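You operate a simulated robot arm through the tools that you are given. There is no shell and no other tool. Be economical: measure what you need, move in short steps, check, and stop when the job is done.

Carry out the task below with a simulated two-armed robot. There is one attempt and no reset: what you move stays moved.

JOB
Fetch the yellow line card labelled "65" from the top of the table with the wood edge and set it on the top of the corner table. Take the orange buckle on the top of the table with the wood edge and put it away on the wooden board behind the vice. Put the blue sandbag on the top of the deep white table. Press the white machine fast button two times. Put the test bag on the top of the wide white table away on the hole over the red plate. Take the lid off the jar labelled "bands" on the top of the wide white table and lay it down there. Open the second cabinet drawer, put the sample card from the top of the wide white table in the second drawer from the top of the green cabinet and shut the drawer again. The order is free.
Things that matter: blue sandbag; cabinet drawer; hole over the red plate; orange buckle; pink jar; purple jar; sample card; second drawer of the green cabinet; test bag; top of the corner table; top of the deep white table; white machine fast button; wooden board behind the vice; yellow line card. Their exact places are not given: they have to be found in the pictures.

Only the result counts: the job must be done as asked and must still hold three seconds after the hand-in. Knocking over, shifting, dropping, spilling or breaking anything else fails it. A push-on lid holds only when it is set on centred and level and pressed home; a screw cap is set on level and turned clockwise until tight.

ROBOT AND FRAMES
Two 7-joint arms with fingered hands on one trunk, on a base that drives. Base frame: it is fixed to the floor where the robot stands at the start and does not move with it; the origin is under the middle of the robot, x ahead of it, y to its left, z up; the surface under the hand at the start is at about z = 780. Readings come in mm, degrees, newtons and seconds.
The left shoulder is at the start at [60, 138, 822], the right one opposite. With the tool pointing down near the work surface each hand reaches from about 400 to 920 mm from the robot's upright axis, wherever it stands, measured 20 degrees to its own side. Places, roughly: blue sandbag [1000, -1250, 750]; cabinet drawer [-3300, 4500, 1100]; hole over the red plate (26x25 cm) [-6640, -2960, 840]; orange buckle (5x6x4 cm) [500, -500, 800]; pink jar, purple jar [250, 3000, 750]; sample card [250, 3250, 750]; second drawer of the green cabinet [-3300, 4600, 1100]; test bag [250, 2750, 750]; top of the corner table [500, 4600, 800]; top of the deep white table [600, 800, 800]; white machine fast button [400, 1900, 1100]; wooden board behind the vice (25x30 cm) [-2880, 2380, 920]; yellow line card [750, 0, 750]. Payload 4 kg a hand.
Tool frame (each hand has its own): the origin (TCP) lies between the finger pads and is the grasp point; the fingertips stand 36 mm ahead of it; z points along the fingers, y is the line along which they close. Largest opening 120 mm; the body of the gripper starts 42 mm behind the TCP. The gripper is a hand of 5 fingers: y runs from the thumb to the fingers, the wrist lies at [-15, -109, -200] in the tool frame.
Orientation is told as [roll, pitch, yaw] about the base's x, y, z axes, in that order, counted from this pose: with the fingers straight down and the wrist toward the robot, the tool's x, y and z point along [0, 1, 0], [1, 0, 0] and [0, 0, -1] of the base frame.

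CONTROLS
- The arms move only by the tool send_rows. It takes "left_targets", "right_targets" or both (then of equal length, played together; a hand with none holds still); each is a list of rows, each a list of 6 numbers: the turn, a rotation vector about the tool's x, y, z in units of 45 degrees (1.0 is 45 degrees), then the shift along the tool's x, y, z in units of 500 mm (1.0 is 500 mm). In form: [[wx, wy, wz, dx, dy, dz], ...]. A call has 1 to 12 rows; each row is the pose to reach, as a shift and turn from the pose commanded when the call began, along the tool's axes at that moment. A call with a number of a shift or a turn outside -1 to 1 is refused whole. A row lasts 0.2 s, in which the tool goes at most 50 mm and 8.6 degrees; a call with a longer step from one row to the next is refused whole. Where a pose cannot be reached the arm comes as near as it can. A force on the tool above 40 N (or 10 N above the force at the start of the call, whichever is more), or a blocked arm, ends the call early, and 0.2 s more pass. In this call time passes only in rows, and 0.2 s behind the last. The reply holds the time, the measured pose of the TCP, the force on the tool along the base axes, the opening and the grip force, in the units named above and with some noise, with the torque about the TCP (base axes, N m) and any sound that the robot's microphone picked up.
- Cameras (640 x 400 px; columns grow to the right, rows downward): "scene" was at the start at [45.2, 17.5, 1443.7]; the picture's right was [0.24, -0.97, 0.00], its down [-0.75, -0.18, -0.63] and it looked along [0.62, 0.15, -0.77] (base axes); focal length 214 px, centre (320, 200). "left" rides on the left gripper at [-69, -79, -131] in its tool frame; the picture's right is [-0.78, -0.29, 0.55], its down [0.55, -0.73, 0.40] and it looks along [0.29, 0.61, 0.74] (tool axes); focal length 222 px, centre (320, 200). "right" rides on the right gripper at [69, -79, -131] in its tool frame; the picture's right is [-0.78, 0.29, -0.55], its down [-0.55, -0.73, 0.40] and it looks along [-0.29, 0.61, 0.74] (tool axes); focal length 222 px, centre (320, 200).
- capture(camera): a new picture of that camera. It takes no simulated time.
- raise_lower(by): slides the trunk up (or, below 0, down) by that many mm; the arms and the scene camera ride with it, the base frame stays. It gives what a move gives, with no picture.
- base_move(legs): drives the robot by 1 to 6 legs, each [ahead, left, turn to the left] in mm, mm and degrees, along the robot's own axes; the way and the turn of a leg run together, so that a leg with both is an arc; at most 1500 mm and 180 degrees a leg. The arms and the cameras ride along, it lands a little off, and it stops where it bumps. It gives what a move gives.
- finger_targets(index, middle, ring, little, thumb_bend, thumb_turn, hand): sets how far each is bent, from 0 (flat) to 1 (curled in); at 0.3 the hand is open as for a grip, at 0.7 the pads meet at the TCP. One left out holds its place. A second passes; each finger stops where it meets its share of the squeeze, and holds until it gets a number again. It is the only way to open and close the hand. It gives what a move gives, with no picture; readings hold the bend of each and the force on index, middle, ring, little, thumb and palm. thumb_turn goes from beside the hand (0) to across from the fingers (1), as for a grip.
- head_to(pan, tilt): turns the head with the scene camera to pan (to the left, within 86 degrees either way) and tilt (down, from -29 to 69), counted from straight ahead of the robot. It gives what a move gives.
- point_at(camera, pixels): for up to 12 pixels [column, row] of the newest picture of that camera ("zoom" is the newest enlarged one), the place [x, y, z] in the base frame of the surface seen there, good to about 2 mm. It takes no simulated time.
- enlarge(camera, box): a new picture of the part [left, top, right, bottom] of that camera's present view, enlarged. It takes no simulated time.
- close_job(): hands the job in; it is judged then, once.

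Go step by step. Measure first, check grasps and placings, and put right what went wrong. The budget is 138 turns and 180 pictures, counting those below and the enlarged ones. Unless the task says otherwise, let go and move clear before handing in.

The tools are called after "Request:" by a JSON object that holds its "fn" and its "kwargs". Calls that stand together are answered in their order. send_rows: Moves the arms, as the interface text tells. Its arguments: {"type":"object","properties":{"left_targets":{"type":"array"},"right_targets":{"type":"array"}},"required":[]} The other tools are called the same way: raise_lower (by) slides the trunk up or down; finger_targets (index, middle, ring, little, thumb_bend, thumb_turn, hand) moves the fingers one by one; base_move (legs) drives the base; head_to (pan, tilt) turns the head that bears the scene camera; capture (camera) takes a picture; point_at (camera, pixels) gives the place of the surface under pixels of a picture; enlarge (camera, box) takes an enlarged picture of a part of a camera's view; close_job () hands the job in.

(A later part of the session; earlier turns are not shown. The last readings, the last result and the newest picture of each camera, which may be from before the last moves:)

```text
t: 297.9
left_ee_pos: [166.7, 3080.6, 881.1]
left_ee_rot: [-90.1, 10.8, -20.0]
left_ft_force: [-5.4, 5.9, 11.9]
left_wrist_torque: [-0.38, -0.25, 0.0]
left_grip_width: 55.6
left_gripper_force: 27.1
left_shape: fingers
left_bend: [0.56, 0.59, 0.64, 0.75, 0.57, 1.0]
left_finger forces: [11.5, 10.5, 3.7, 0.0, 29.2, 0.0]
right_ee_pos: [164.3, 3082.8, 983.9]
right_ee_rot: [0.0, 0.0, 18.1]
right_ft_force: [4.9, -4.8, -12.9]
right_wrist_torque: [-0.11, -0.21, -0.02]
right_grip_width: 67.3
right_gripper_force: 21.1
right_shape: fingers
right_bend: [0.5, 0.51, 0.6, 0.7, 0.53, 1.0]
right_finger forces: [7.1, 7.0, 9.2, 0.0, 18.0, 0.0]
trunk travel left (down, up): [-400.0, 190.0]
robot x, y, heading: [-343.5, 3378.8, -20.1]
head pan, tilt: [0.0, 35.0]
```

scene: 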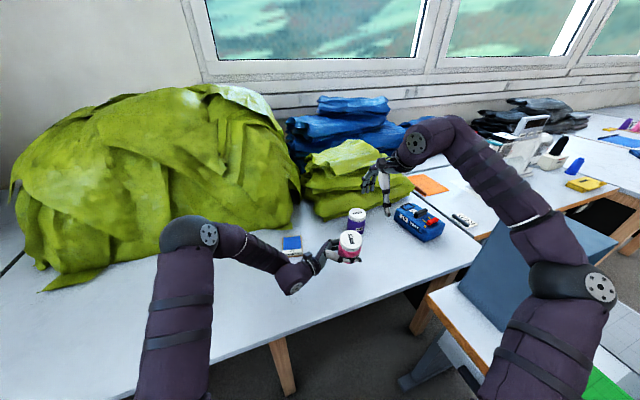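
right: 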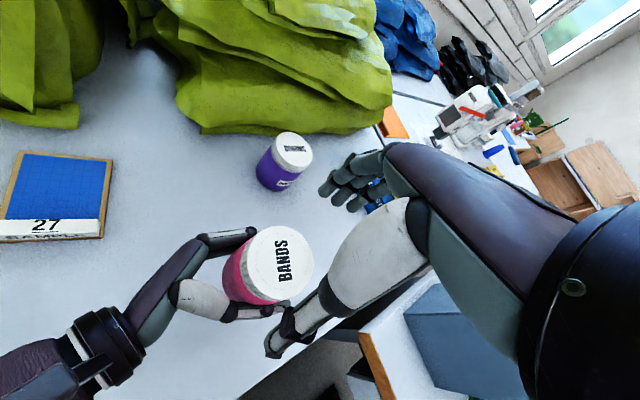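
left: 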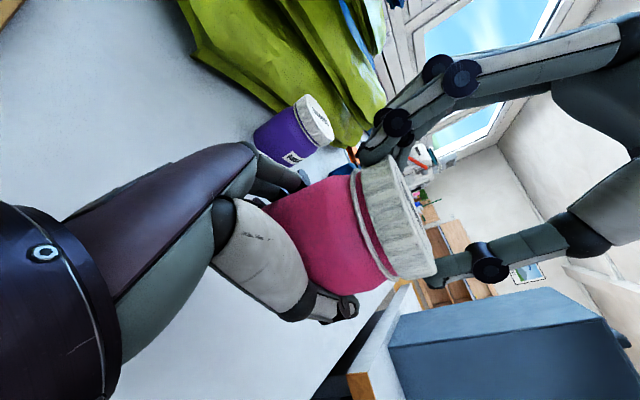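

Still threaded (13 N). Ratchet: release, turn back ~86°, regrip and twist again.

Request:
{"fn": "send_rows", "kwargs": {"right_targets": [[0, 0, 0, 0, 0, 0.008], [0, 0, 0, 0, 0, 0.015]]}}

Request:
{"fn": "finger_targets", "kwargs": {"hand": "right", "index": 0.3, "middle": 0.3, "ring": 0.3, "little": 0.3, "thumb_bend": 0.3}}

Request:
{"fn": "send_rows", "kwargs": {"right_targets": [[0, 0, 0, 0, 0, -0.06], [0, 0, 0, 0, 0, -0.12], [0, 0, 0.16, 0, 0, -0.12], [0, 0, 0.32, 0, 0, -0.12], [0, 0, 0.48, 0, 0, -0.12], [0, 0, 0.64, 0, 0, -0.12], [0, 0, 0.8, 0, 0, -0.12], [0, 0, 0.96, 0, 0, -0.12]]}}

Request:
{"fn": "send_rows", "kwargs": {"right_targets": [[0, 0, 0.16, 0, 0, 0], [0, 0, 0.32, 0, 0, 0], [0, 0, 0.48, 0, 0, 0], [0, 0, 0.64, 0, 0, 0], [0, 0, 0.8, 0, 0, 0], [0, 0, 0.96, 0, 0, 0]]}}

Request:
{"fn": "capture", "kwargs": {"camera": "right"}}

```text
t: 298.5
left_ee_pos: [166.3, 3081.9, 876.4]
left_ee_rot: [-89.9, 11.2, -19.9]
left_ft_force: [-4.3, 3.8, 0.7]
left_wrist_torque: [-0.26, -0.2, 0.01]
left_grip_width: 55.4
left_gripper_force: 27.9
left_shape: fingers
left_bend: [0.56, 0.59, 0.63, 0.75, 0.57, 1.0]
left_finger forces: [11.7, 10.9, 6.5, 0.0, 28.0, 0.0]
right_ee_pos: [164.5, 3083.2, 979.3]
right_ee_rot: [0.2, -0.3, 18.0]
right_ft_force: [3.2, -3.7, -1.7]
right_wrist_torque: [-0.11, -0.16, -0.02]
right_grip_width: 67.1
right_gripper_force: 20.7
right_shape: fingers
right_bend: [0.5, 0.51, 0.6, 0.7, 0.53, 1.0]
right_finger forces: [7.1, 6.8, 8.8, 0.0, 18.7, 0.0]
trunk travel left (down, up): [-400.0, 190.0]
robot x, y, heading: [-342.5, 3379.4, -20.0]
head pan, tilt: [0.0, 35.0]
```

```text
t: 299.5
left_ee_pos: [166.1, 3081.0, 879.2]
left_ee_rot: [-89.9, 11.0, -20.0]
left_ft_force: [-0.4, 0.6, 0.1]
left_wrist_torque: [0.01, 0.01, -0.03]
left_grip_width: 55.6
left_gripper_force: 28.2
left_shape: fingers
left_bend: [0.55, 0.59, 0.63, 0.75, 0.57, 1.0]
left_finger forces: [13.4, 11.0, 6.8, 0.0, 24.8, 0.0]
right_ee_pos: [165.0, 3084.1, 978.2]
right_ee_rot: [0.2, -0.2, 18.0]
right_ft_force: [-0.2, -0.7, -0.4]
right_wrist_torque: [0.02, -0.01, -0.04]
right_grip_width: 118.6
right_gripper_force: 0.0
right_shape: fingers
right_bend: [0.3, 0.3, 0.3, 0.3, 0.3, 0.97]
right_finger forces: [0.0, 0.1, 0.0, 0.1, 0.0, 0.0]
trunk travel left (down, up): [-400.0, 190.0]
robot x, y, heading: [-342.8, 3378.5, -20.0]
head pan, tilt: [0.0, 35.0]
```

```text
t: 301.3
left_ee_pos: [166.9, 3082.4, 879.1]
left_ee_rot: [-89.9, 11.1, -20.0]
left_ft_force: [-0.1, -0.7, -0.2]
left_wrist_torque: [0.03, 0.02, 0.03]
left_grip_width: 55.2
left_gripper_force: 27.7
left_shape: fingers
left_bend: [0.55, 0.59, 0.63, 0.75, 0.57, 1.0]
left_finger forces: [13.5, 11.0, 6.9, 0.0, 24.7, 0.1]
right_ee_pos: [166.2, 3083.6, 1036.9]
right_ee_rot: [0.1, -0.1, -25.3]
right_ft_force: [0.3, 0.1, -0.1]
right_wrist_torque: [0.0, 0.0, -0.01]
right_grip_width: 119.0
right_gripper_force: 0.0
right_shape: fingers
right_bend: [0.3, 0.3, 0.3, 0.3, 0.3, 0.97]
right_finger forces: [0.0, 0.0, 0.0, 0.1, 0.0, 0.0]
trunk travel left (down, up): [-400.0, 190.0]
robot x, y, heading: [-342.7, 3379.5, -20.1]
head pan, tilt: [0.0, 35.0]
```

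```text
t: 302.7
left_ee_pos: [166.4, 3082.3, 879.2]
left_ee_rot: [-89.9, 11.1, -20.0]
left_ft_force: [0.0, 0.6, 1.4]
left_wrist_torque: [-0.01, -0.03, -0.01]
left_grip_width: 55.2
left_gripper_force: 27.9
left_shape: fingers
left_bend: [0.55, 0.59, 0.63, 0.75, 0.57, 1.0]
left_finger forces: [13.4, 10.9, 6.8, 0.0, 24.9, 0.0]
right_ee_pos: [164.2, 3083.2, 1037.4]
right_ee_rot: [0.0, 0.0, -68.5]
right_ft_force: [0.4, -0.2, 0.7]
right_wrist_torque: [-0.02, -0.01, -0.01]
right_grip_width: 118.8
right_gripper_force: 0.1
right_shape: fingers
right_bend: [0.3, 0.3, 0.3, 0.3, 0.3, 0.97]
right_finger forces: [0.1, 0.0, 0.1, 0.0, 0.0, 0.1]
trunk travel left (down, up): [-400.0, 190.0]
robot x, y, heading: [-343.2, 3383.1, -20.1]
head pan, tilt: [0.0, 35.0]
```

```text
64 pictures are left
```

right: 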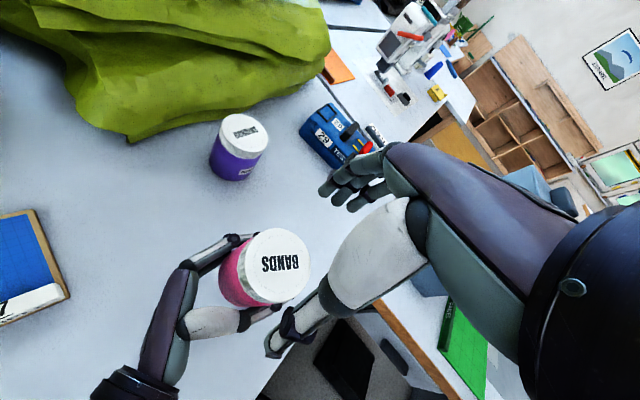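

Request:
{"fn": "point_at", "kwargs": {"camera": "right", "pixels": [[277, 266], [262, 245], [295, 287], [255, 275], [300, 250]]}}

```text
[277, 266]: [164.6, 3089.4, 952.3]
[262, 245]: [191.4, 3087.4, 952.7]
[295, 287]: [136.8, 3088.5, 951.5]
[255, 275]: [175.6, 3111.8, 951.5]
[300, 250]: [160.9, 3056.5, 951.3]
```

Lid now at z≈952. Lower, grip, and twist 86° more.

Request:
{"fn": "send_rows", "kwargs": {"right_targets": [[0, 0, 0, 0, 0, 0.06], [0, 0, 0, 0, 0, 0.123]]}}

Request:
{"fn": "finger_targets", "kwargs": {"hand": "right", "index": 0.7, "middle": 0.7, "ring": 0.7, "little": 0.7, "thumb_bend": 0.6}}

Request:
{"fn": "send_rows", "kwargs": {"right_targets": [[0, 0, -0.16, 0, 0, 0], [0, 0, -0.32, 0, 0, 0], [0, 0, -0.48, 0, 0, -0.001], [0, 0, -0.64, 0, 0, -0.001], [0, 0, -0.8, 0, 0, -0.002], [0, 0, -0.96, 0, 0, -0.002]]}}

Request:
{"fn": "send_rows", "kwargs": {"right_targets": [[0, 0, -0.16, 0, 0, 0], [0, 0, -0.32, 0, 0, 0], [0, 0, -0.48, 0, 0, -0.001], [0, 0, -0.64, 0, 0, -0.001], [0, 0, -0.8, 0, 0, -0.002]]}}

Request:
{"fn": "send_rows", "kwargs": {"right_targets": [[0, 0, 0, 0, 0, -0.006], [0, 0, 0, 0, 0, -0.012]]}}

Request:
{"fn": "capture", "kwargs": {"camera": "left"}}

```text
t: 303.3
left_ee_pos: [166.9, 3081.2, 879.6]
left_ee_rot: [-90.0, 11.1, -20.1]
left_ft_force: [0.2, -0.7, 0.1]
left_wrist_torque: [-0.03, 0.01, -0.02]
left_grip_width: 55.5
left_gripper_force: 28.2
left_shape: fingers
left_bend: [0.55, 0.59, 0.63, 0.75, 0.57, 1.0]
left_finger forces: [13.4, 11.0, 6.8, 0.0, 24.8, 0.0]
right_ee_pos: [164.4, 3083.6, 975.0]
right_ee_rot: [0.1, 0.1, -68.4]
right_ft_force: [0.7, 0.6, 0.0]
right_wrist_torque: [0.0, 0.0, -0.04]
right_grip_width: 118.8
right_gripper_force: 0.0
right_shape: fingers
right_bend: [0.3, 0.3, 0.3, 0.3, 0.3, 0.97]
right_finger forces: [0.0, 0.0, 0.0, 0.0, 0.0, 0.0]
trunk travel left (down, up): [-400.0, 190.0]
robot x, y, heading: [-347.2, 3379.4, -20.2]
head pan, tilt: [0.0, 35.0]
```

```text
t: 304.3
left_ee_pos: [167.1, 3081.7, 878.0]
left_ee_rot: [-89.9, 11.1, -20.0]
left_ft_force: [-4.0, 14.0, 0.6]
left_wrist_torque: [-0.32, -0.11, -0.01]
left_grip_width: 55.2
left_gripper_force: 28.3
left_shape: fingers
left_bend: [0.56, 0.59, 0.63, 0.75, 0.57, 1.0]
left_finger forces: [10.6, 10.0, 5.4, 0.1, 30.8, 0.1]
right_ee_pos: [164.8, 3082.9, 977.1]
right_ee_rot: [0.1, -0.1, -68.5]
right_ft_force: [3.2, -13.8, -1.4]
right_wrist_torque: [-0.9, -0.2, -0.01]
right_grip_width: 67.1
right_gripper_force: 19.8
right_shape: fingers
right_bend: [0.5, 0.52, 0.61, 0.7, 0.51, 0.99]
right_finger forces: [10.0, 8.6, 7.0, 0.0, 14.6, 0.0]
trunk travel left (down, up): [-400.0, 190.0]
robot x, y, heading: [-341.6, 3380.2, -20.0]
head pan, tilt: [0.0, 35.0]
```

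```text
t: 305.7
left_ee_pos: [165.9, 3081.4, 879.1]
left_ee_rot: [-90.0, 11.0, -20.1]
left_ft_force: [-9.2, 10.7, 1.1]
left_wrist_torque: [-0.37, -0.25, 0.04]
left_grip_width: 55.7
left_gripper_force: 28.8
left_shape: fingers
left_bend: [0.56, 0.59, 0.64, 0.75, 0.57, 1.0]
left_finger forces: [9.8, 9.2, 5.3, 0.1, 33.1, 0.0]
right_ee_pos: [166.2, 3082.0, 977.7]
right_ee_rot: [0.0, -0.1, -25.0]
right_ft_force: [9.5, -10.9, -1.7]
right_wrist_torque: [-0.73, -0.72, -0.02]
right_grip_width: 67.3
right_gripper_force: 20.3
right_shape: fingers
right_bend: [0.5, 0.52, 0.61, 0.7, 0.51, 0.99]
right_finger forces: [9.5, 8.8, 8.1, 0.0, 14.8, 0.0]
trunk travel left (down, up): [-400.0, 190.0]
robot x, y, heading: [-342.5, 3379.4, -20.2]
head pan, tilt: [0.0, 35.0]
```

```text
t: 306.9
left_ee_pos: [166.0, 3081.6, 880.0]
left_ee_rot: [-90.0, 11.0, -20.1]
left_ft_force: [-13.3, 5.6, 0.5]
left_wrist_torque: [-0.28, -0.3, 0.04]
left_grip_width: 55.6
left_gripper_force: 30.2
left_shape: fingers
left_bend: [0.56, 0.59, 0.63, 0.75, 0.57, 1.0]
left_finger forces: [10.0, 9.5, 6.4, 0.0, 33.9, 0.0]
right_ee_pos: [165.2, 3083.0, 977.4]
right_ee_rot: [0.1, -0.2, 11.0]
right_ft_force: [13.6, -5.6, -0.2]
right_wrist_torque: [-0.24, -1.05, -0.01]
right_grip_width: 67.4
right_gripper_force: 21.9
right_shape: fingers
right_bend: [0.5, 0.52, 0.61, 0.7, 0.51, 0.99]
right_finger forces: [8.8, 9.1, 9.5, 0.0, 15.6, 0.1]
trunk travel left (down, up): [-400.0, 190.0]
robot x, y, heading: [-343.9, 3384.7, -20.1]
head pan, tilt: [0.0, 35.0]
```

```text
t: 307.5
left_ee_pos: [167.0, 3080.9, 881.4]
left_ee_rot: [-90.1, 10.9, -20.2]
left_ft_force: [-14.3, 6.0, 10.3]
left_wrist_torque: [-0.37, -0.4, 0.04]
left_grip_width: 55.6
left_gripper_force: 29.3
left_shape: fingers
left_bend: [0.57, 0.6, 0.64, 0.75, 0.57, 1.0]
left_finger forces: [10.5, 9.5, 4.0, 0.1, 34.2, 0.0]
right_ee_pos: [164.4, 3082.6, 982.4]
right_ee_rot: [0.0, 0.1, 10.9]
right_ft_force: [13.5, -4.7, -11.4]
right_wrist_torque: [-0.1, -0.98, 0.03]
right_grip_width: 67.5
right_gripper_force: 21.2
right_shape: fingers
right_bend: [0.5, 0.52, 0.61, 0.7, 0.51, 0.99]
right_finger forces: [9.3, 8.8, 8.8, 0.0, 15.5, 0.1]
trunk travel left (down, up): [-400.0, 190.0]
robot x, y, heading: [-345.3, 3382.8, -20.4]
head pan, tilt: [0.0, 35.0]
```

```text
63 pictures are left
```

left: 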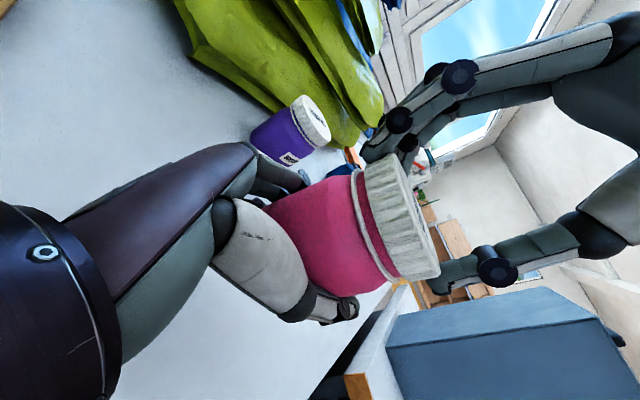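

Still threaded after ~255°. Another full ratchet cycle, chained, with a pull test at the end.

Request:
{"fn": "send_rows", "kwargs": {"right_targets": [[0, 0, 0, 0, 0, 0.006], [0, 0, 0, 0, 0, 0.01]]}}

Request:
{"fn": "finger_targets", "kwargs": {"hand": "right", "index": 0.3, "middle": 0.3, "ring": 0.3, "little": 0.3, "thumb_bend": 0.3}}

Request:
{"fn": "send_rows", "kwargs": {"right_targets": [[0, 0, 0, 0, 0, -0.06], [0, 0, 0, 0, 0, -0.12], [0, 0, 0.16, 0, 0, -0.12], [0, 0, 0.32, 0, 0, -0.12], [0, 0, 0.48, 0, 0, -0.12], [0, 0, 0.64, 0, 0, -0.12], [0, 0, 0.8, 0, 0, -0.12], [0, 0, 0.96, 0, 0, -0.12]]}}

Request:
{"fn": "send_rows", "kwargs": {"right_targets": [[0, 0, 0.16, 0, 0, 0], [0, 0, 0.32, 0, 0, 0], [0, 0, 0.48, 0, 0, 0], [0, 0, 0.64, 0, 0, 0], [0, 0, 0.8, 0, 0, 0], [0, 0, 0.86, 0, 0, 0], [0, 0, 0.86, 0, 0, 0.06], [0, 0, 0.86, 0, 0, 0.118]]}}

Request:
{"fn": "finger_targets", "kwargs": {"hand": "right", "index": 0.7, "middle": 0.7, "ring": 0.7, "little": 0.7, "thumb_bend": 0.6}}

Request:
{"fn": "send_rows", "kwargs": {"right_targets": [[0, 0, -0.16, 0, 0, 0], [0, 0, -0.32, 0, 0, 0], [0, 0, -0.48, 0, 0, -0.001], [0, 0, -0.64, 0, 0, -0.001], [0, 0, -0.8, 0, 0, -0.002], [0, 0, -0.96, 0, 0, -0.002]]}}

Request:
{"fn": "send_rows", "kwargs": {"right_targets": [[0, 0, -0.16, 0, 0, 0], [0, 0, -0.32, 0, 0, 0], [0, 0, -0.48, 0, 0, -0.001], [0, 0, -0.64, 0, 0, -0.001], [0, 0, -0.8, 0, 0, -0.002]]}}

Request:
{"fn": "send_rows", "kwargs": {"right_targets": [[0, 0, 0, 0, 0, -0.006], [0, 0, 0, 0, 0, -0.012]]}}

Request:
{"fn": "capture", "kwargs": {"camera": "left"}}

```text
t: 308.1
left_ee_pos: [166.4, 3081.5, 878.0]
left_ee_rot: [-89.9, 11.1, -19.9]
left_ft_force: [-12.2, 4.9, 5.4]
left_wrist_torque: [-0.33, -0.35, 0.01]
left_grip_width: 55.5
left_gripper_force: 29.4
left_shape: fingers
left_bend: [0.57, 0.6, 0.64, 0.75, 0.57, 1.0]
left_finger forces: [10.7, 9.8, 5.1, 0.1, 33.3, 0.1]
right_ee_pos: [164.5, 3083.1, 979.2]
right_ee_rot: [0.1, -0.1, 10.8]
right_ft_force: [12.3, -5.1, -6.7]
right_wrist_torque: [-0.16, -0.92, 0.03]
right_grip_width: 67.3
right_gripper_force: 21.0
right_shape: fingers
right_bend: [0.5, 0.52, 0.61, 0.7, 0.51, 1.0]
right_finger forces: [8.6, 8.4, 8.9, 0.0, 15.6, 0.1]
trunk travel left (down, up): [-400.0, 190.0]
robot x, y, heading: [-342.8, 3380.7, -20.3]
head pan, tilt: [0.0, 35.0]
```

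```text
t: 309.1
left_ee_pos: [166.7, 3082.1, 879.0]
left_ee_rot: [-89.9, 11.0, -20.0]
left_ft_force: [0.3, -0.2, 0.4]
left_wrist_torque: [0.03, -0.02, 0.0]
left_grip_width: 55.3
left_gripper_force: 27.8
left_shape: fingers
left_bend: [0.55, 0.59, 0.63, 0.75, 0.57, 1.0]
left_finger forces: [13.5, 10.8, 6.6, 0.0, 25.2, 0.1]
right_ee_pos: [164.3, 3083.5, 979.1]
right_ee_rot: [0.1, -0.1, 10.8]
right_ft_force: [0.0, 0.3, -0.2]
right_wrist_torque: [0.03, -0.01, 0.0]
right_grip_width: 118.9
right_gripper_force: 0.1
right_shape: fingers
right_bend: [0.3, 0.3, 0.3, 0.3, 0.3, 0.97]
right_finger forces: [0.0, 0.0, 0.0, 0.0, 0.0, 0.1]
trunk travel left (down, up): [-400.0, 190.0]
robot x, y, heading: [-342.0, 3382.2, -20.5]
head pan, tilt: [0.0, 35.0]
```

```text
t: 310.9
left_ee_pos: [166.2, 3081.6, 879.5]
left_ee_rot: [-89.8, 11.0, -19.9]
left_ft_force: [0.1, 0.9, 0.1]
left_wrist_torque: [0.03, 0.01, 0.01]
left_grip_width: 55.2
left_gripper_force: 28.4
left_shape: fingers
left_bend: [0.55, 0.59, 0.63, 0.75, 0.57, 1.0]
left_finger forces: [13.5, 10.7, 6.6, 0.1, 25.1, 0.0]
right_ee_pos: [163.3, 3083.8, 1039.1]
right_ee_rot: [0.1, 0.0, -32.6]
right_ft_force: [0.2, -0.4, -0.5]
right_wrist_torque: [-0.01, 0.0, 0.0]
right_grip_width: 118.9
right_gripper_force: 0.1
right_shape: fingers
right_bend: [0.3, 0.3, 0.3, 0.3, 0.3, 0.97]
right_finger forces: [0.0, 0.0, 0.1, 0.0, 0.0, 0.0]
trunk travel left (down, up): [-400.0, 190.0]
robot x, y, heading: [-345.9, 3383.4, -20.4]
head pan, tilt: [0.0, 35.0]
```

```text
t: 312.7
left_ee_pos: [166.8, 3081.3, 880.1]
left_ee_rot: [-89.8, 10.9, -20.0]
left_ft_force: [0.5, -0.1, 0.2]
left_wrist_torque: [0.01, 0.04, 0.01]
left_grip_width: 54.9
left_gripper_force: 28.3
left_shape: fingers
left_bend: [0.55, 0.59, 0.63, 0.75, 0.57, 1.0]
left_finger forces: [13.6, 10.8, 6.4, 0.0, 25.1, 0.0]
right_ee_pos: [165.1, 3085.4, 979.0]
right_ee_rot: [0.1, 0.1, -71.2]
right_ft_force: [-0.1, -0.5, -0.3]
right_wrist_torque: [0.01, 0.0, -0.04]
right_grip_width: 118.8
right_gripper_force: 0.1
right_shape: fingers
right_bend: [0.3, 0.3, 0.3, 0.3, 0.3, 0.97]
right_finger forces: [0.0, 0.0, 0.0, 0.0, 0.1, 0.0]
trunk travel left (down, up): [-400.0, 190.0]
robot x, y, heading: [-346.1, 3381.5, -20.3]
head pan, tilt: [0.0, 35.0]
```

```text
t: 313.7
left_ee_pos: [166.7, 3082.2, 879.1]
left_ee_rot: [-89.9, 11.1, -20.1]
left_ft_force: [-3.2, 13.9, -0.1]
left_wrist_torque: [-0.38, -0.14, 0.0]
left_grip_width: 55.2
left_gripper_force: 28.5
left_shape: fingers
left_bend: [0.56, 0.59, 0.63, 0.75, 0.57, 1.0]
left_finger forces: [11.0, 10.1, 5.0, 0.0, 31.0, 0.1]
right_ee_pos: [164.2, 3084.1, 980.6]
right_ee_rot: [0.1, -0.1, -71.2]
right_ft_force: [2.8, -13.6, -1.9]
right_wrist_torque: [-0.97, -0.16, -0.01]
right_grip_width: 67.9
right_gripper_force: 20.7
right_shape: fingers
right_bend: [0.5, 0.53, 0.61, 0.7, 0.51, 0.99]
right_finger forces: [9.6, 9.1, 7.8, 0.0, 14.7, 0.1]
trunk travel left (down, up): [-400.0, 190.0]
robot x, y, heading: [-343.9, 3379.0, -20.3]
head pan, tilt: [0.0, 35.0]
```

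```text
t: 315.1
left_ee_pos: [165.7, 3080.5, 879.2]
left_ee_rot: [-89.9, 11.1, -19.9]
left_ft_force: [-7.1, 9.2, 0.4]
left_wrist_torque: [-0.48, -0.28, 0.07]
left_grip_width: 55.4
left_gripper_force: 29.5
left_shape: fingers
left_bend: [0.56, 0.59, 0.63, 0.75, 0.57, 1.0]
left_finger forces: [10.1, 10.6, 5.2, 0.1, 32.9, 0.0]
right_ee_pos: [164.7, 3083.6, 981.5]
right_ee_rot: [0.1, 0.0, -27.8]
right_ft_force: [7.4, -10.0, -1.9]
right_wrist_torque: [-0.6, -0.44, -0.03]
right_grip_width: 67.4
right_gripper_force: 20.6
right_shape: fingers
right_bend: [0.5, 0.53, 0.62, 0.7, 0.51, 0.99]
right_finger forces: [8.5, 8.6, 8.5, 0.1, 15.5, 0.0]
trunk travel left (down, up): [-400.0, 190.0]
robot x, y, heading: [-344.3, 3381.9, -20.1]
head pan, tilt: [0.0, 35.0]
```

```text
t: 316.3
left_ee_pos: [166.5, 3080.8, 878.1]
left_ee_rot: [-89.9, 11.1, -19.9]
left_ft_force: [-7.8, 6.5, 0.2]
left_wrist_torque: [-0.45, -0.51, 0.21]
left_grip_width: 55.6
left_gripper_force: 30.5
left_shape: fingers
left_bend: [0.56, 0.59, 0.63, 0.75, 0.57, 1.0]
left_finger forces: [10.6, 11.1, 5.7, 0.0, 34.0, 0.0]
right_ee_pos: [164.9, 3082.9, 982.9]
right_ee_rot: [0.1, 0.0, 8.3]
right_ft_force: [6.8, -6.7, -0.8]
right_wrist_torque: [-0.29, -0.31, -0.22]
right_grip_width: 67.4
right_gripper_force: 18.3
right_shape: fingers
right_bend: [0.51, 0.54, 0.63, 0.7, 0.51, 0.99]
right_finger forces: [7.9, 7.6, 7.4, 0.0, 14.0, 0.0]
trunk travel left (down, up): [-400.0, 190.0]
robot x, y, heading: [-341.2, 3380.5, -20.0]
head pan, tilt: [0.0, 35.0]
```

```text
t: 316.9
left_ee_pos: [166.7, 3081.6, 879.9]
left_ee_rot: [-90.1, 10.9, -20.0]
left_ft_force: [-8.0, 6.3, 3.5]
left_wrist_torque: [-0.48, -0.62, 0.05]
left_grip_width: 55.5
left_gripper_force: 30.0
left_shape: fingers
left_bend: [0.56, 0.59, 0.63, 0.75, 0.57, 1.0]
left_finger forces: [11.2, 11.4, 4.9, 0.0, 33.4, 0.0]
right_ee_pos: [164.7, 3084.3, 987.8]
right_ee_rot: [0.0, 0.0, 8.1]
right_ft_force: [6.8, -6.5, -6.2]
right_wrist_torque: [-0.21, -0.19, -0.05]
right_grip_width: 67.5
right_gripper_force: 18.9
right_shape: fingers
right_bend: [0.51, 0.54, 0.63, 0.7, 0.51, 0.99]
right_finger forces: [7.6, 7.1, 8.3, 0.0, 14.9, 0.0]
trunk travel left (down, up): [-400.0, 190.0]
robot x, y, heading: [-344.9, 3384.1, -20.0]
head pan, tilt: [0.0, 35.0]
```

```text
62 pictures are left
```

left: 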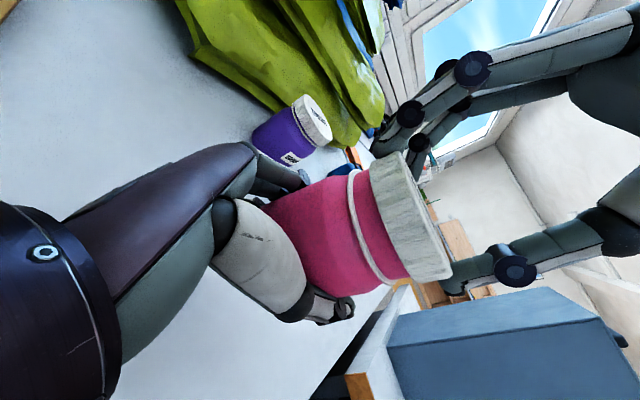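

More neck visible and the pull force dropped (6 N). Pull up further.

Request:
{"fn": "send_rows", "kwargs": {"right_targets": [[0, 0, 0, 0, 0, -0.01], [0, 0, 0, 0, 0, -0.02], [0, 0, 0, 0, 0, -0.03], [0, 0, 0, 0, 0, -0.04]]}}

Request:
{"fn": "capture", "kwargs": {"camera": "left"}}

```text
t: 317.9
left_ee_pos: [166.7, 3081.5, 879.4]
left_ee_rot: [-89.9, 11.0, -20.0]
left_ft_force: [-0.7, -0.1, -0.2]
left_wrist_torque: [-0.02, 0.0, -0.02]
left_grip_width: 55.1
left_gripper_force: 28.1
left_shape: fingers
left_bend: [0.55, 0.59, 0.63, 0.75, 0.57, 1.0]
left_finger forces: [13.7, 11.1, 5.9, 0.0, 25.1, 0.0]
right_ee_pos: [165.3, 3083.1, 1008.8]
right_ee_rot: [0.1, -0.1, 8.2]
right_ft_force: [-0.4, 0.4, -0.2]
right_wrist_torque: [0.02, -0.02, -0.01]
right_grip_width: 67.4
right_gripper_force: 16.9
right_shape: fingers
right_bend: [0.51, 0.55, 0.64, 0.7, 0.51, 0.99]
right_finger forces: [6.7, 5.4, 5.4, 0.0, 16.7, 0.1]
trunk travel left (down, up): [-400.0, 190.0]
robot x, y, heading: [-343.2, 3383.4, -20.2]
head pan, tilt: [0.0, 35.0]
```

```text
61 pictures are left
```

left: 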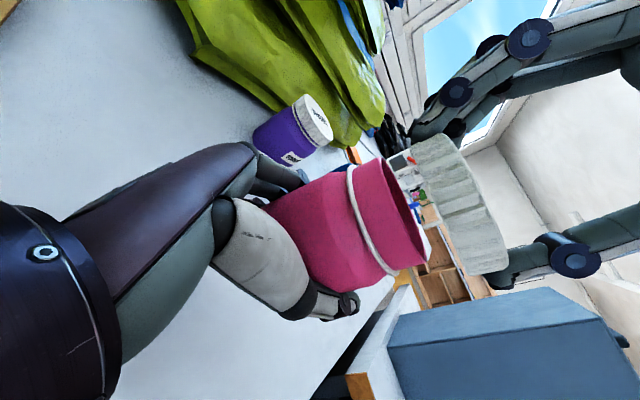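

The lid is off. Look at the table for a clear place to lay it (near (130,2985)).

Request:
{"fn": "head_to", "kwargs": {"pan": -5, "tilt": 48}}

Request:
{"fn": "capture", "kwargs": {"camera": "scene"}}

Request:
{"fn": "point_at", "kwargs": {"camera": "scene", "pixels": [[380, 240], [400, 240], [420, 215], [350, 250], [360, 262], [320, 280], [330, 220], [340, 200], [300, 240]]}}

```text
t: 318.6
left_ee_pos: [167.4, 3080.4, 879.4]
left_ee_rot: [-89.9, 11.0, -20.0]
left_ft_force: [0.3, 0.0, 0.2]
left_wrist_torque: [0.0, 0.0, -0.02]
left_grip_width: 55.1
left_gripper_force: 27.6
left_shape: fingers
left_bend: [0.55, 0.59, 0.63, 0.75, 0.57, 1.0]
left_finger forces: [13.8, 11.0, 5.9, 0.1, 25.1, 0.1]
right_ee_pos: [164.7, 3082.5, 1009.4]
right_ee_rot: [0.0, -0.1, 8.0]
right_ft_force: [0.0, 0.1, -0.5]
right_wrist_torque: [-0.04, -0.01, -0.02]
right_grip_width: 67.5
right_gripper_force: 17.0
right_shape: fingers
right_bend: [0.51, 0.55, 0.64, 0.7, 0.51, 0.99]
right_finger forces: [6.7, 5.4, 5.4, 0.1, 16.6, 0.1]
trunk travel left (down, up): [-400.0, 190.0]
robot x, y, heading: [-344.6, 3382.6, -20.3]
head pan, tilt: [-5.0, 48.0]
```

```text
60 pictures are left
```

scene: 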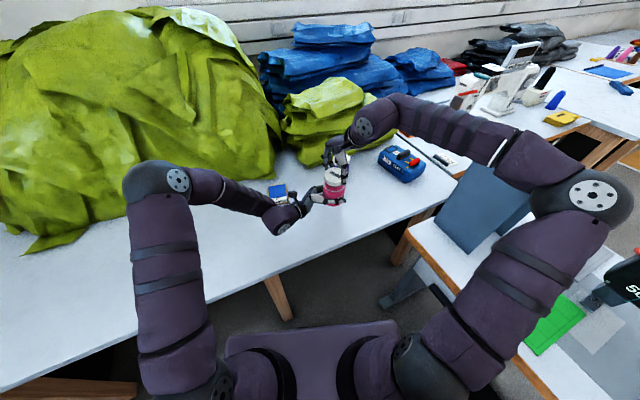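

```text
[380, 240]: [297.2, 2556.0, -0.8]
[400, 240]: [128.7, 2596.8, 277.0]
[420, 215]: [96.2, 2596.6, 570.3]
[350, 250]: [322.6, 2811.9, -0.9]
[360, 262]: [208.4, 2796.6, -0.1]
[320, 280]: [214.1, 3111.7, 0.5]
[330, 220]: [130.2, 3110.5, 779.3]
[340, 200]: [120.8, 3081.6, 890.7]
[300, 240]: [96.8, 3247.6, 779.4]
```

Request:
{"fn": "point_at", "kwargs": {"camera": "scene", "pixels": [[345, 235], [360, 228], [330, 242], [375, 222], [390, 200], [360, 210], [372, 205]]}}

```text
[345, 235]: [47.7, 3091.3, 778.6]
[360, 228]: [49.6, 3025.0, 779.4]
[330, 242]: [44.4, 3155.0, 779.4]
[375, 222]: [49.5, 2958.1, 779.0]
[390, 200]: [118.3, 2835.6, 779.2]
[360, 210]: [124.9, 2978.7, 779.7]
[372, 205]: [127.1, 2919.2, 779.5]
```

Lay the lid at about (115,2985): raise slightly, move over, lower.

Request:
{"fn": "send_rows", "kwargs": {"right_targets": [[0, 0, 0, 0, 0, -0.04], [0, 0, 0, -0.06, -0.042, -0.04], [0, 0, 0, -0.12, -0.084, -0.04], [0, 0, 0, -0.179, -0.126, -0.04], [0, 0, 0, -0.179, -0.126, 0.05], [0, 0, 0, -0.179, -0.126, 0.14], [0, 0, 0, -0.179, -0.126, 0.23], [0, 0, 0, -0.179, -0.126, 0.31], [0, 0, 0, -0.179, -0.126, 0.345]]}}

Request:
{"fn": "enlarge", "kwargs": {"camera": "scene", "box": [300, 150, 420, 250]}}

Request:
{"fn": "capture", "kwargs": {"camera": "right"}}

```text
t: 320.6
left_ee_pos: [165.9, 3081.7, 879.5]
left_ee_rot: [-89.9, 11.0, -20.1]
left_ft_force: [-0.2, 0.1, 0.6]
left_wrist_torque: [-0.01, 0.0, 0.0]
left_grip_width: 55.4
left_gripper_force: 27.7
left_shape: fingers
left_bend: [0.55, 0.59, 0.63, 0.75, 0.57, 1.0]
left_finger forces: [13.8, 11.0, 5.9, 0.0, 25.1, 0.0]
right_ee_pos: [116.2, 2985.5, 837.3]
right_ee_rot: [0.1, -0.2, 8.0]
right_ft_force: [1.0, -0.1, 0.7]
right_wrist_torque: [0.03, -0.02, 0.02]
right_grip_width: 67.1
right_gripper_force: 16.4
right_shape: fingers
right_bend: [0.52, 0.55, 0.64, 0.7, 0.51, 0.99]
right_finger forces: [6.7, 5.3, 4.8, 0.0, 16.3, 0.0]
trunk travel left (down, up): [-400.0, 190.0]
robot x, y, heading: [-343.3, 3378.2, -20.1]
head pan, tilt: [-5.0, 48.0]
```

```text
4.00 times, centred on (360, 200) of scene
```

zoom: 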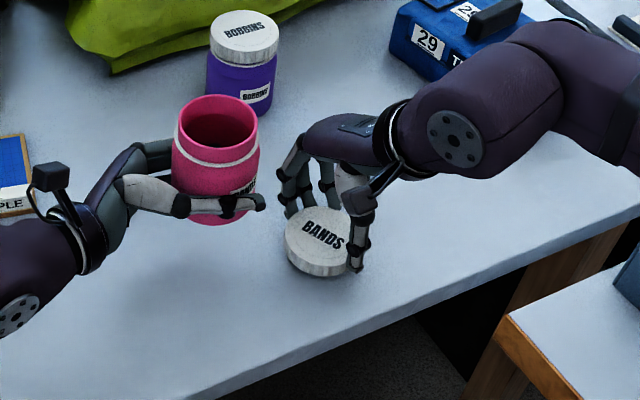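

```text
58 pictures are left
```

right: 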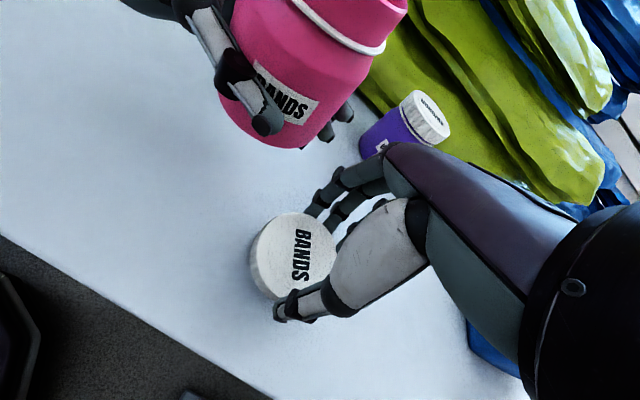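

Lower gently to contact and release the lid.

Request:
{"fn": "send_rows", "kwargs": {"right_targets": [[0, 0, 0, 0, 0, 0.01], [0, 0, 0, 0, 0, 0.018], [0, 0, 0, 0, 0, 0.024]]}}

Request:
{"fn": "finger_targets", "kwargs": {"hand": "right", "index": 0.3, "middle": 0.3, "ring": 0.3, "little": 0.3, "thumb_bend": 0.3}}

Request:
{"fn": "send_rows", "kwargs": {"right_targets": [[0, 0, 0, 0, 0, -0.08], [0, 0, 0, 0, 0, -0.17], [0, 0, 0, 0, 0, -0.26], [0, 0, 0, 0, 0, -0.35], [0, 0, 0, 0, 0, -0.42]]}}

Request:
{"fn": "enlarge", "kwargs": {"camera": "scene", "box": [300, 150, 420, 250]}}

Request:
{"fn": "point_at", "kwargs": {"camera": "zoom", "pixels": [[217, 97], [180, 120], [255, 125], [217, 155], [215, 222], [250, 185], [320, 235], [217, 165]]}}

```text
t: 321.4
left_ee_pos: [166.3, 3082.6, 879.8]
left_ee_rot: [-89.9, 10.9, -20.0]
left_ft_force: [0.7, 0.1, 0.8]
left_wrist_torque: [0.02, 0.0, 0.02]
left_grip_width: 55.0
left_gripper_force: 28.4
left_shape: fingers
left_bend: [0.55, 0.59, 0.63, 0.75, 0.57, 1.0]
left_finger forces: [13.8, 10.8, 5.8, 0.0, 25.1, 0.0]
right_ee_pos: [115.5, 2986.1, 825.0]
right_ee_rot: [0.1, -0.1, 8.2]
right_ft_force: [0.5, 0.4, 0.3]
right_wrist_torque: [0.02, 0.03, 0.02]
right_grip_width: 67.3
right_gripper_force: 17.0
right_shape: fingers
right_bend: [0.52, 0.55, 0.64, 0.7, 0.51, 0.99]
right_finger forces: [6.8, 5.3, 4.8, 0.0, 16.4, 0.0]
trunk travel left (down, up): [-400.0, 190.0]
robot x, y, heading: [-341.7, 3380.6, -20.4]
head pan, tilt: [-5.0, 48.0]
```

```text
t: 322.4
left_ee_pos: [166.7, 3081.4, 878.8]
left_ee_rot: [-89.9, 11.0, -20.0]
left_ft_force: [-0.5, 0.3, 0.3]
left_wrist_torque: [-0.01, -0.01, 0.01]
left_grip_width: 55.0
left_gripper_force: 27.7
left_shape: fingers
left_bend: [0.55, 0.59, 0.63, 0.75, 0.57, 1.0]
left_finger forces: [13.7, 10.9, 5.9, 0.0, 25.1, 0.1]
right_ee_pos: [114.8, 2986.9, 824.1]
right_ee_rot: [0.1, -0.1, 8.1]
right_ft_force: [-0.4, 0.6, 0.8]
right_wrist_torque: [0.0, -0.02, 0.01]
right_grip_width: 118.7
right_gripper_force: 0.1
right_shape: fingers
right_bend: [0.3, 0.3, 0.3, 0.3, 0.3, 0.97]
right_finger forces: [0.0, 0.0, 0.1, 0.0, 0.0, 0.1]
trunk travel left (down, up): [-400.0, 190.0]
robot x, y, heading: [-341.4, 3382.6, -19.9]
head pan, tilt: [-5.0, 48.0]
```

```text
t: 323.6
left_ee_pos: [166.8, 3082.2, 879.7]
left_ee_rot: [-89.9, 11.0, -20.0]
left_ft_force: [-0.2, 0.3, 0.1]
left_wrist_torque: [0.0, 0.0, 0.01]
left_grip_width: 55.1
left_gripper_force: 28.1
left_shape: fingers
left_bend: [0.55, 0.59, 0.63, 0.75, 0.57, 1.0]
left_finger forces: [13.8, 10.9, 6.0, 0.0, 25.1, 0.1]
right_ee_pos: [114.9, 2985.1, 1034.6]
right_ee_rot: [0.1, -0.1, 8.1]
right_ft_force: [-0.4, -0.2, -0.3]
right_wrist_torque: [0.01, 0.01, -0.01]
right_grip_width: 118.8
right_gripper_force: 0.1
right_shape: fingers
right_bend: [0.3, 0.3, 0.3, 0.3, 0.3, 0.97]
right_finger forces: [0.0, 0.0, 0.0, 0.1, 0.0, 0.0]
trunk travel left (down, up): [-400.0, 190.0]
robot x, y, heading: [-343.5, 3381.2, -20.1]
head pan, tilt: [-5.0, 48.0]
```

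```text
4.00 times, centred on (360, 200) of scene
```

zoom: 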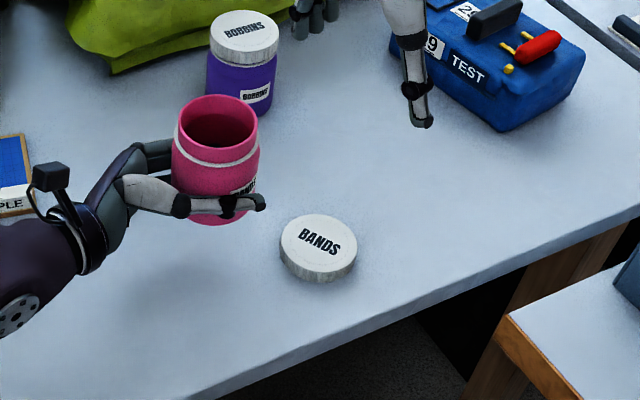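

```text
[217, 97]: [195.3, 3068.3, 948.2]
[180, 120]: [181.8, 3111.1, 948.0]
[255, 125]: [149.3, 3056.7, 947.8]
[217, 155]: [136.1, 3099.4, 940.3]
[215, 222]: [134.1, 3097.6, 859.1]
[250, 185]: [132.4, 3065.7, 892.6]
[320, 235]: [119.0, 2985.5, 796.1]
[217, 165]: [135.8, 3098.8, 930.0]
```

Lid lies flat on the table. Now take the jar from above by its rim with the right hand (tips just over the left fingers), to set it back upright.

Request:
{"fn": "send_rows", "kwargs": {"right_targets": [[0, 0, 0, 0.06, 0.042, 0], [0, 0, 0, 0.12, 0.084, 0], [0, 0, 0, 0.182, 0.127, 0], [0, 0, 0, 0.182, 0.127, 0.07], [0, 0, 0, 0.182, 0.127, 0.136]]}}

Request:
{"fn": "enlarge", "kwargs": {"camera": "scene", "box": [300, 150, 400, 230]}}

Request:
{"fn": "capture", "kwargs": {"camera": "left"}}

```text
t: 324.9
left_ee_pos: [167.2, 3082.3, 878.8]
left_ee_rot: [-89.9, 11.0, -20.0]
left_ft_force: [-0.1, 0.5, -0.2]
left_wrist_torque: [-0.01, 0.02, 0.03]
left_grip_width: 55.4
left_gripper_force: 28.2
left_shape: fingers
left_bend: [0.55, 0.59, 0.63, 0.75, 0.57, 1.0]
left_finger forces: [13.8, 10.9, 5.9, 0.0, 25.1, 0.0]
right_ee_pos: [164.4, 3084.6, 966.1]
right_ee_rot: [0.1, 0.0, 8.2]
right_ft_force: [0.5, -0.1, 0.4]
right_wrist_torque: [-0.02, 0.02, -0.04]
right_grip_width: 118.8
right_gripper_force: 0.1
right_shape: fingers
right_bend: [0.3, 0.3, 0.3, 0.3, 0.3, 0.97]
right_finger forces: [0.1, 0.0, 0.0, 0.0, 0.0, 0.0]
trunk travel left (down, up): [-400.0, 190.0]
robot x, y, heading: [-347.1, 3379.5, -20.1]
head pan, tilt: [-5.0, 48.0]
```

```text
5.00 times, centred on (350, 190) of scene
```

zoom: 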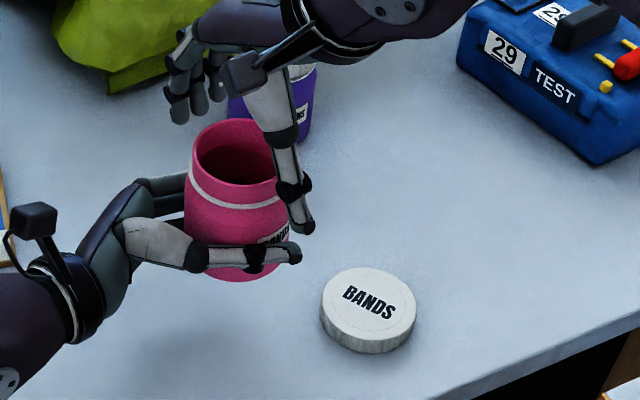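

```text
55 pictures are left
```

left: 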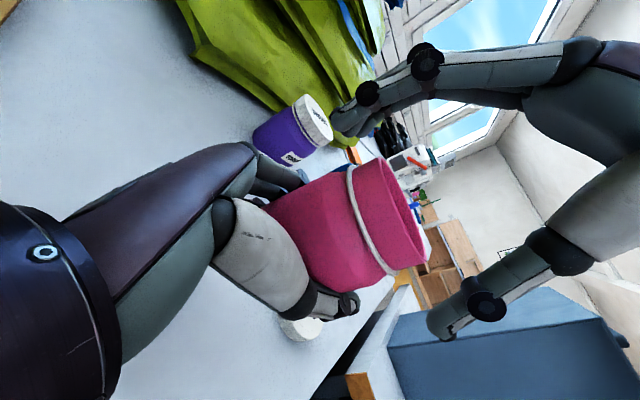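

Close the right hand on the neck, then open and withdraw the left.

Request:
{"fn": "finger_targets", "kwargs": {"hand": "right", "index": 0.7, "middle": 0.7, "ring": 0.7, "little": 0.7, "thumb_bend": 0.65}}

Request:
{"fn": "finger_targets", "kwargs": {"hand": "left", "index": 0.3, "middle": 0.3, "ring": 0.3, "little": 0.3, "thumb_bend": 0.3}}

Request:
{"fn": "send_rows", "kwargs": {"left_targets": [[0, 0, 0, 0, 0, -0.04], [0, 0, 0, 0, 0, -0.1], [0, 0, 0, 0, 0, -0.18], [0, 0, 0, 0, 0, -0.26], [0, 0, 0, 0, 0, -0.34], [0, 0, 0, 0, 0, -0.42]]}}

Request:
{"fn": "enlarge", "kwargs": {"camera": "scene", "box": [290, 150, 410, 250]}}

Request:
{"fn": "point_at", "kwargs": {"camera": "zoom", "pixels": [[225, 215], [235, 210], [245, 205], [215, 190]]}}

```text
t: 325.9
left_ee_pos: [165.5, 3081.5, 879.8]
left_ee_rot: [-89.9, 10.9, -20.1]
left_ft_force: [-13.7, 0.4, 0.6]
left_wrist_torque: [-0.03, -0.12, -0.15]
left_grip_width: 55.5
left_gripper_force: 29.8
left_shape: fingers
left_bend: [0.56, 0.59, 0.64, 0.75, 0.57, 1.0]
left_finger forces: [11.3, 10.1, 6.8, 0.1, 32.0, 0.0]
right_ee_pos: [164.9, 3086.1, 968.1]
right_ee_rot: [0.1, -0.2, 8.1]
right_ft_force: [14.6, 0.2, -0.2]
right_wrist_torque: [0.04, -1.14, 0.22]
right_grip_width: 60.2
right_gripper_force: 21.6
right_shape: fingers
right_bend: [0.52, 0.52, 0.6, 0.7, 0.54, 1.0]
right_finger forces: [8.8, 10.7, 8.5, 0.1, 15.6, 0.0]
trunk travel left (down, up): [-400.0, 190.0]
robot x, y, heading: [-342.5, 3380.2, -20.0]
head pan, tilt: [-5.0, 48.0]
```

```text
t: 326.9
left_ee_pos: [166.9, 3081.4, 879.8]
left_ee_rot: [-90.0, 10.9, -20.1]
left_ft_force: [-0.6, 1.3, -0.6]
left_wrist_torque: [-0.05, -0.04, -0.06]
left_grip_width: 119.9
left_gripper_force: 0.1
left_shape: fingers
left_bend: [0.3, 0.3, 0.3, 0.3, 0.3, 0.98]
left_finger forces: [0.0, 0.1, 0.1, 0.0, 1.1, 0.0]
right_ee_pos: [163.2, 3085.4, 967.1]
right_ee_rot: [0.2, 0.1, 8.1]
right_ft_force: [1.4, -1.0, -0.2]
right_wrist_torque: [-0.1, -0.03, 0.03]
right_grip_width: 59.6
right_gripper_force: 18.7
right_shape: fingers
right_bend: [0.53, 0.54, 0.62, 0.7, 0.54, 1.0]
right_finger forces: [5.9, 6.3, 6.3, 0.0, 18.6, 0.0]
trunk travel left (down, up): [-400.0, 190.0]
robot x, y, heading: [-348.0, 3380.9, -20.0]
head pan, tilt: [-5.0, 48.0]
```

```text
t: 328.2
left_ee_pos: [237.6, 3281.2, 881.1]
left_ee_rot: [-90.0, 11.1, -20.0]
left_ft_force: [0.4, -0.2, -0.2]
left_wrist_torque: [-0.01, 0.0, 0.0]
left_grip_width: 119.2
left_gripper_force: 0.2
left_shape: fingers
left_bend: [0.3, 0.3, 0.3, 0.3, 0.3, 0.97]
left_finger forces: [0.1, 0.0, 0.0, 0.0, 0.1, 0.0]
right_ee_pos: [163.4, 3085.0, 967.8]
right_ee_rot: [0.0, -0.1, 8.2]
right_ft_force: [-0.9, -0.8, -0.7]
right_wrist_torque: [0.0, 0.0, 0.02]
right_grip_width: 59.5
right_gripper_force: 19.1
right_shape: fingers
right_bend: [0.53, 0.54, 0.62, 0.7, 0.54, 0.99]
right_finger forces: [6.2, 6.2, 6.2, 0.0, 18.7, 0.0]
trunk travel left (down, up): [-400.0, 190.0]
robot x, y, heading: [-346.5, 3377.5, -20.3]
head pan, tilt: [-5.0, 48.0]
```

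```text
4.00 times, centred on (350, 200) of scene
```

zoom: 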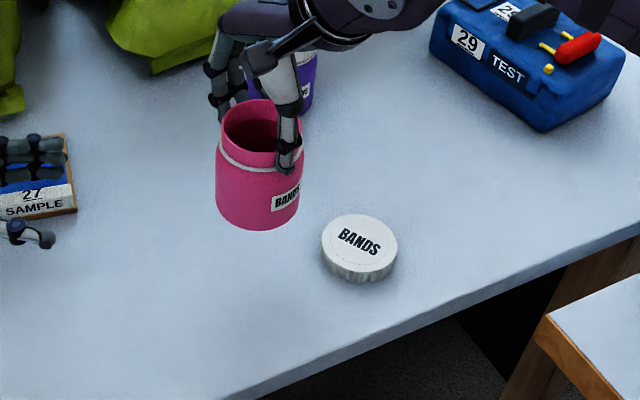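

```text
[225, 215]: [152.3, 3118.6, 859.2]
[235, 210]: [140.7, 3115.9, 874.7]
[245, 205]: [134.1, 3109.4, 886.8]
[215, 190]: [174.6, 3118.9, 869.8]
```

The right hand holds the jar upright. Return it to its original spot (204,2873).

Request:
{"fn": "send_rows", "kwargs": {"right_targets": [[0, 0, 0, -0.07, 0.003, 0], [0, 0, 0, -0.14, 0.006, 0], [0, 0, 0, -0.21, 0.01, 0], [0, 0, 0, -0.28, 0.014, 0], [0, 0, 0, -0.35, 0.018, 0], [0, 0, 0, -0.432, 0.021, 0], [0, 0, 0, -0.432, 0.021, 0.06], [0, 0, 0, -0.432, 0.021, 0.11]]}}

Request:
{"fn": "enlarge", "kwargs": {"camera": "scene", "box": [310, 120, 430, 220]}}

```text
t: 330.1
left_ee_pos: [238.2, 3281.0, 881.2]
left_ee_rot: [-89.8, 11.0, -20.0]
left_ft_force: [0.0, 0.1, -0.6]
left_wrist_torque: [-0.02, 0.0, -0.03]
left_grip_width: 119.2
left_gripper_force: 0.1
left_shape: fingers
left_bend: [0.3, 0.3, 0.3, 0.3, 0.3, 0.97]
left_finger forces: [0.0, 0.0, 0.1, 0.1, 0.1, 0.0]
right_ee_pos: [181.0, 2993.9, 965.5]
right_ee_rot: [0.1, 0.0, 7.7]
right_ft_force: [0.1, -0.2, -1.3]
right_wrist_torque: [0.01, -0.02, 0.01]
right_grip_width: 59.5
right_gripper_force: 18.7
right_shape: fingers
right_bend: [0.54, 0.54, 0.62, 0.7, 0.54, 0.99]
right_finger forces: [6.3, 6.1, 6.1, 0.0, 18.5, 0.1]
right hand out of reach, approached as far as the arm can: row 3, 4, 5, 6, 7, 8
trunk travel left (down, up): [-400.0, 190.0]
robot x, y, heading: [-344.1, 3383.7, -20.2]
head pan, tilt: [-5.0, 48.0]
```

```text
4.00 times, centred on (370, 170) of scene
```

zoom: 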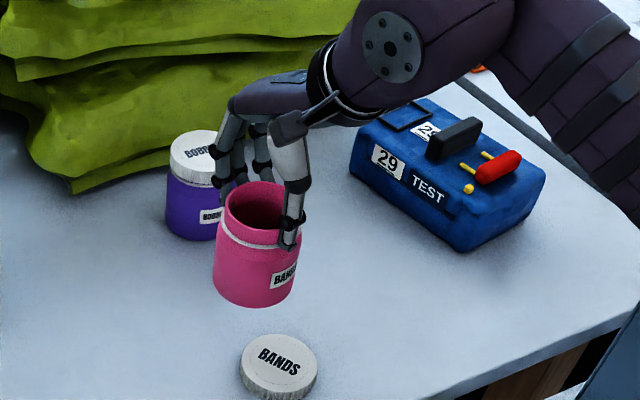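

The hand's yaw limits it; rotate back 28° and continue.

Request:
{"fn": "send_rows", "kwargs": {"right_targets": [[0, 0, 0.16, 0, 0, 0], [0, 0, 0.32, 0, 0, 0], [0, 0, 0.48, 0, 0, 0], [0, 0, 0.63, 0, 0, 0], [0, 0, 0.63, -0.08, 0.005, 0], [0, 0, 0.63, -0.16, 0.01, 0], [0, 0, 0.63, -0.246, 0.014, 0], [0, 0, 0.63, -0.246, 0.014, 0.06], [0, 0, 0.63, -0.246, 0.014, 0.115]]}}

Request:
{"fn": "enlarge", "kwargs": {"camera": "scene", "box": [310, 120, 430, 220]}}

```text
t: 332.1
left_ee_pos: [236.5, 3281.5, 880.6]
left_ee_rot: [-89.9, 11.0, -20.0]
left_ft_force: [-0.4, -0.1, 0.8]
left_wrist_torque: [-0.01, 0.02, 0.0]
left_grip_width: 119.2
left_gripper_force: 0.0
left_shape: fingers
left_bend: [0.3, 0.3, 0.3, 0.3, 0.3, 0.97]
left_finger forces: [0.1, 0.1, 0.1, 0.1, 0.1, 0.0]
right_ee_pos: [206.0, 2875.5, 904.7]
right_ee_rot: [0.1, -0.1, -20.3]
right_ft_force: [1.1, -1.2, -1.5]
right_wrist_torque: [0.0, -0.01, 0.0]
right_grip_width: 60.1
right_gripper_force: 18.3
right_shape: fingers
right_bend: [0.54, 0.54, 0.62, 0.7, 0.54, 0.99]
right_finger forces: [6.2, 6.0, 6.1, 0.0, 18.5, 0.0]
trunk travel left (down, up): [-400.0, 190.0]
robot x, y, heading: [-345.5, 3382.5, -20.2]
head pan, tilt: [-5.0, 48.0]
```

```text
4.00 times, centred on (370, 170) of scene
```

zoom: 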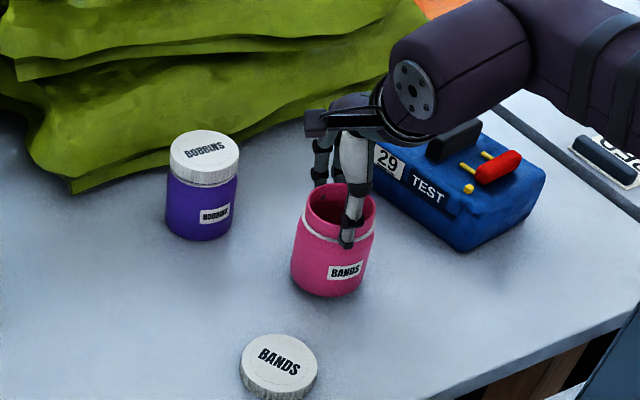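

Lower in small steps until it touches, then release and rise.

Request:
{"fn": "send_rows", "kwargs": {"right_targets": [[0, 0, 0, 0, 0, 0.005], [0, 0, 0, 0, 0, 0.01], [0, 0, 0, 0, 0, 0.014], [0, 0, 0, 0, 0, 0.018]]}}

Request:
{"fn": "enlarge", "kwargs": {"camera": "scene", "box": [335, 150, 415, 210]}}

```text
t: 333.1
left_ee_pos: [237.5, 3281.5, 880.1]
left_ee_rot: [-89.8, 11.0, -20.0]
left_ft_force: [0.7, -0.4, 0.1]
left_wrist_torque: [0.0, 0.0, -0.02]
left_grip_width: 119.3
left_gripper_force: 0.0
left_shape: fingers
left_bend: [0.3, 0.3, 0.3, 0.3, 0.3, 0.97]
left_finger forces: [0.0, 0.0, 0.1, 0.0, 0.0, 0.0]
right_ee_pos: [208.0, 2874.9, 897.8]
right_ee_rot: [0.0, -0.1, -20.2]
right_ft_force: [0.1, -0.2, -1.6]
right_wrist_torque: [-0.02, -0.01, -0.01]
right_grip_width: 59.3
right_gripper_force: 18.7
right_shape: fingers
right_bend: [0.54, 0.54, 0.62, 0.7, 0.54, 0.99]
right_finger forces: [6.3, 6.0, 6.1, 0.1, 18.5, 0.0]
trunk travel left (down, up): [-400.0, 190.0]
robot x, y, heading: [-346.4, 3380.1, -19.9]
head pan, tilt: [-5.0, 48.0]
```

```text
6.67 times, centred on (375, 180) of scene
```

zoom: 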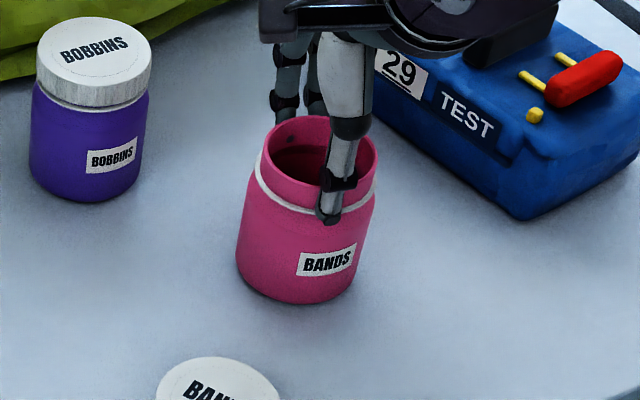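

Request:
{"fn": "point_at", "kwargs": {"camera": "zoom", "pixels": [[262, 150], [375, 160], [305, 118], [300, 300], [300, 295], [300, 308], [270, 297]]}}

Request:
{"fn": "send_rows", "kwargs": {"right_targets": [[0, 0, 0, 0, 0, 0.005], [0, 0, 0, 0, 0, 0.01]]}}

```text
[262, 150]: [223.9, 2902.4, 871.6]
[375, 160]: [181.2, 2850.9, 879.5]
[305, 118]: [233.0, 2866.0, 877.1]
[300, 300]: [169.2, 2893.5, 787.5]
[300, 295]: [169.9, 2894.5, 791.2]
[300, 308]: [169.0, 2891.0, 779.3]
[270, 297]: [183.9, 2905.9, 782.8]
```

```text
t: 333.6
left_ee_pos: [236.7, 3281.5, 880.8]
left_ee_rot: [-89.9, 11.0, -19.9]
left_ft_force: [-0.1, -0.3, -0.4]
left_wrist_torque: [-0.02, -0.04, 0.0]
left_grip_width: 119.3
left_gripper_force: 0.0
left_shape: fingers
left_bend: [0.3, 0.3, 0.3, 0.3, 0.3, 0.97]
left_finger forces: [0.1, 0.1, 0.0, 0.0, 0.0, 0.0]
right_ee_pos: [205.8, 2876.3, 894.2]
right_ee_rot: [0.1, -0.4, -20.2]
right_ft_force: [2.1, -4.5, 18.0]
right_wrist_torque: [-0.1, 0.08, 0.03]
right_grip_width: 59.4
right_gripper_force: 20.2
right_shape: fingers
right_bend: [0.53, 0.54, 0.62, 0.7, 0.54, 1.0]
right_finger forces: [7.9, 7.6, 7.5, 0.1, 17.6, 0.0]
trunk travel left (down, up): [-400.0, 190.0]
robot x, y, heading: [-346.2, 3383.4, -20.0]
head pan, tilt: [-5.0, 48.0]
```

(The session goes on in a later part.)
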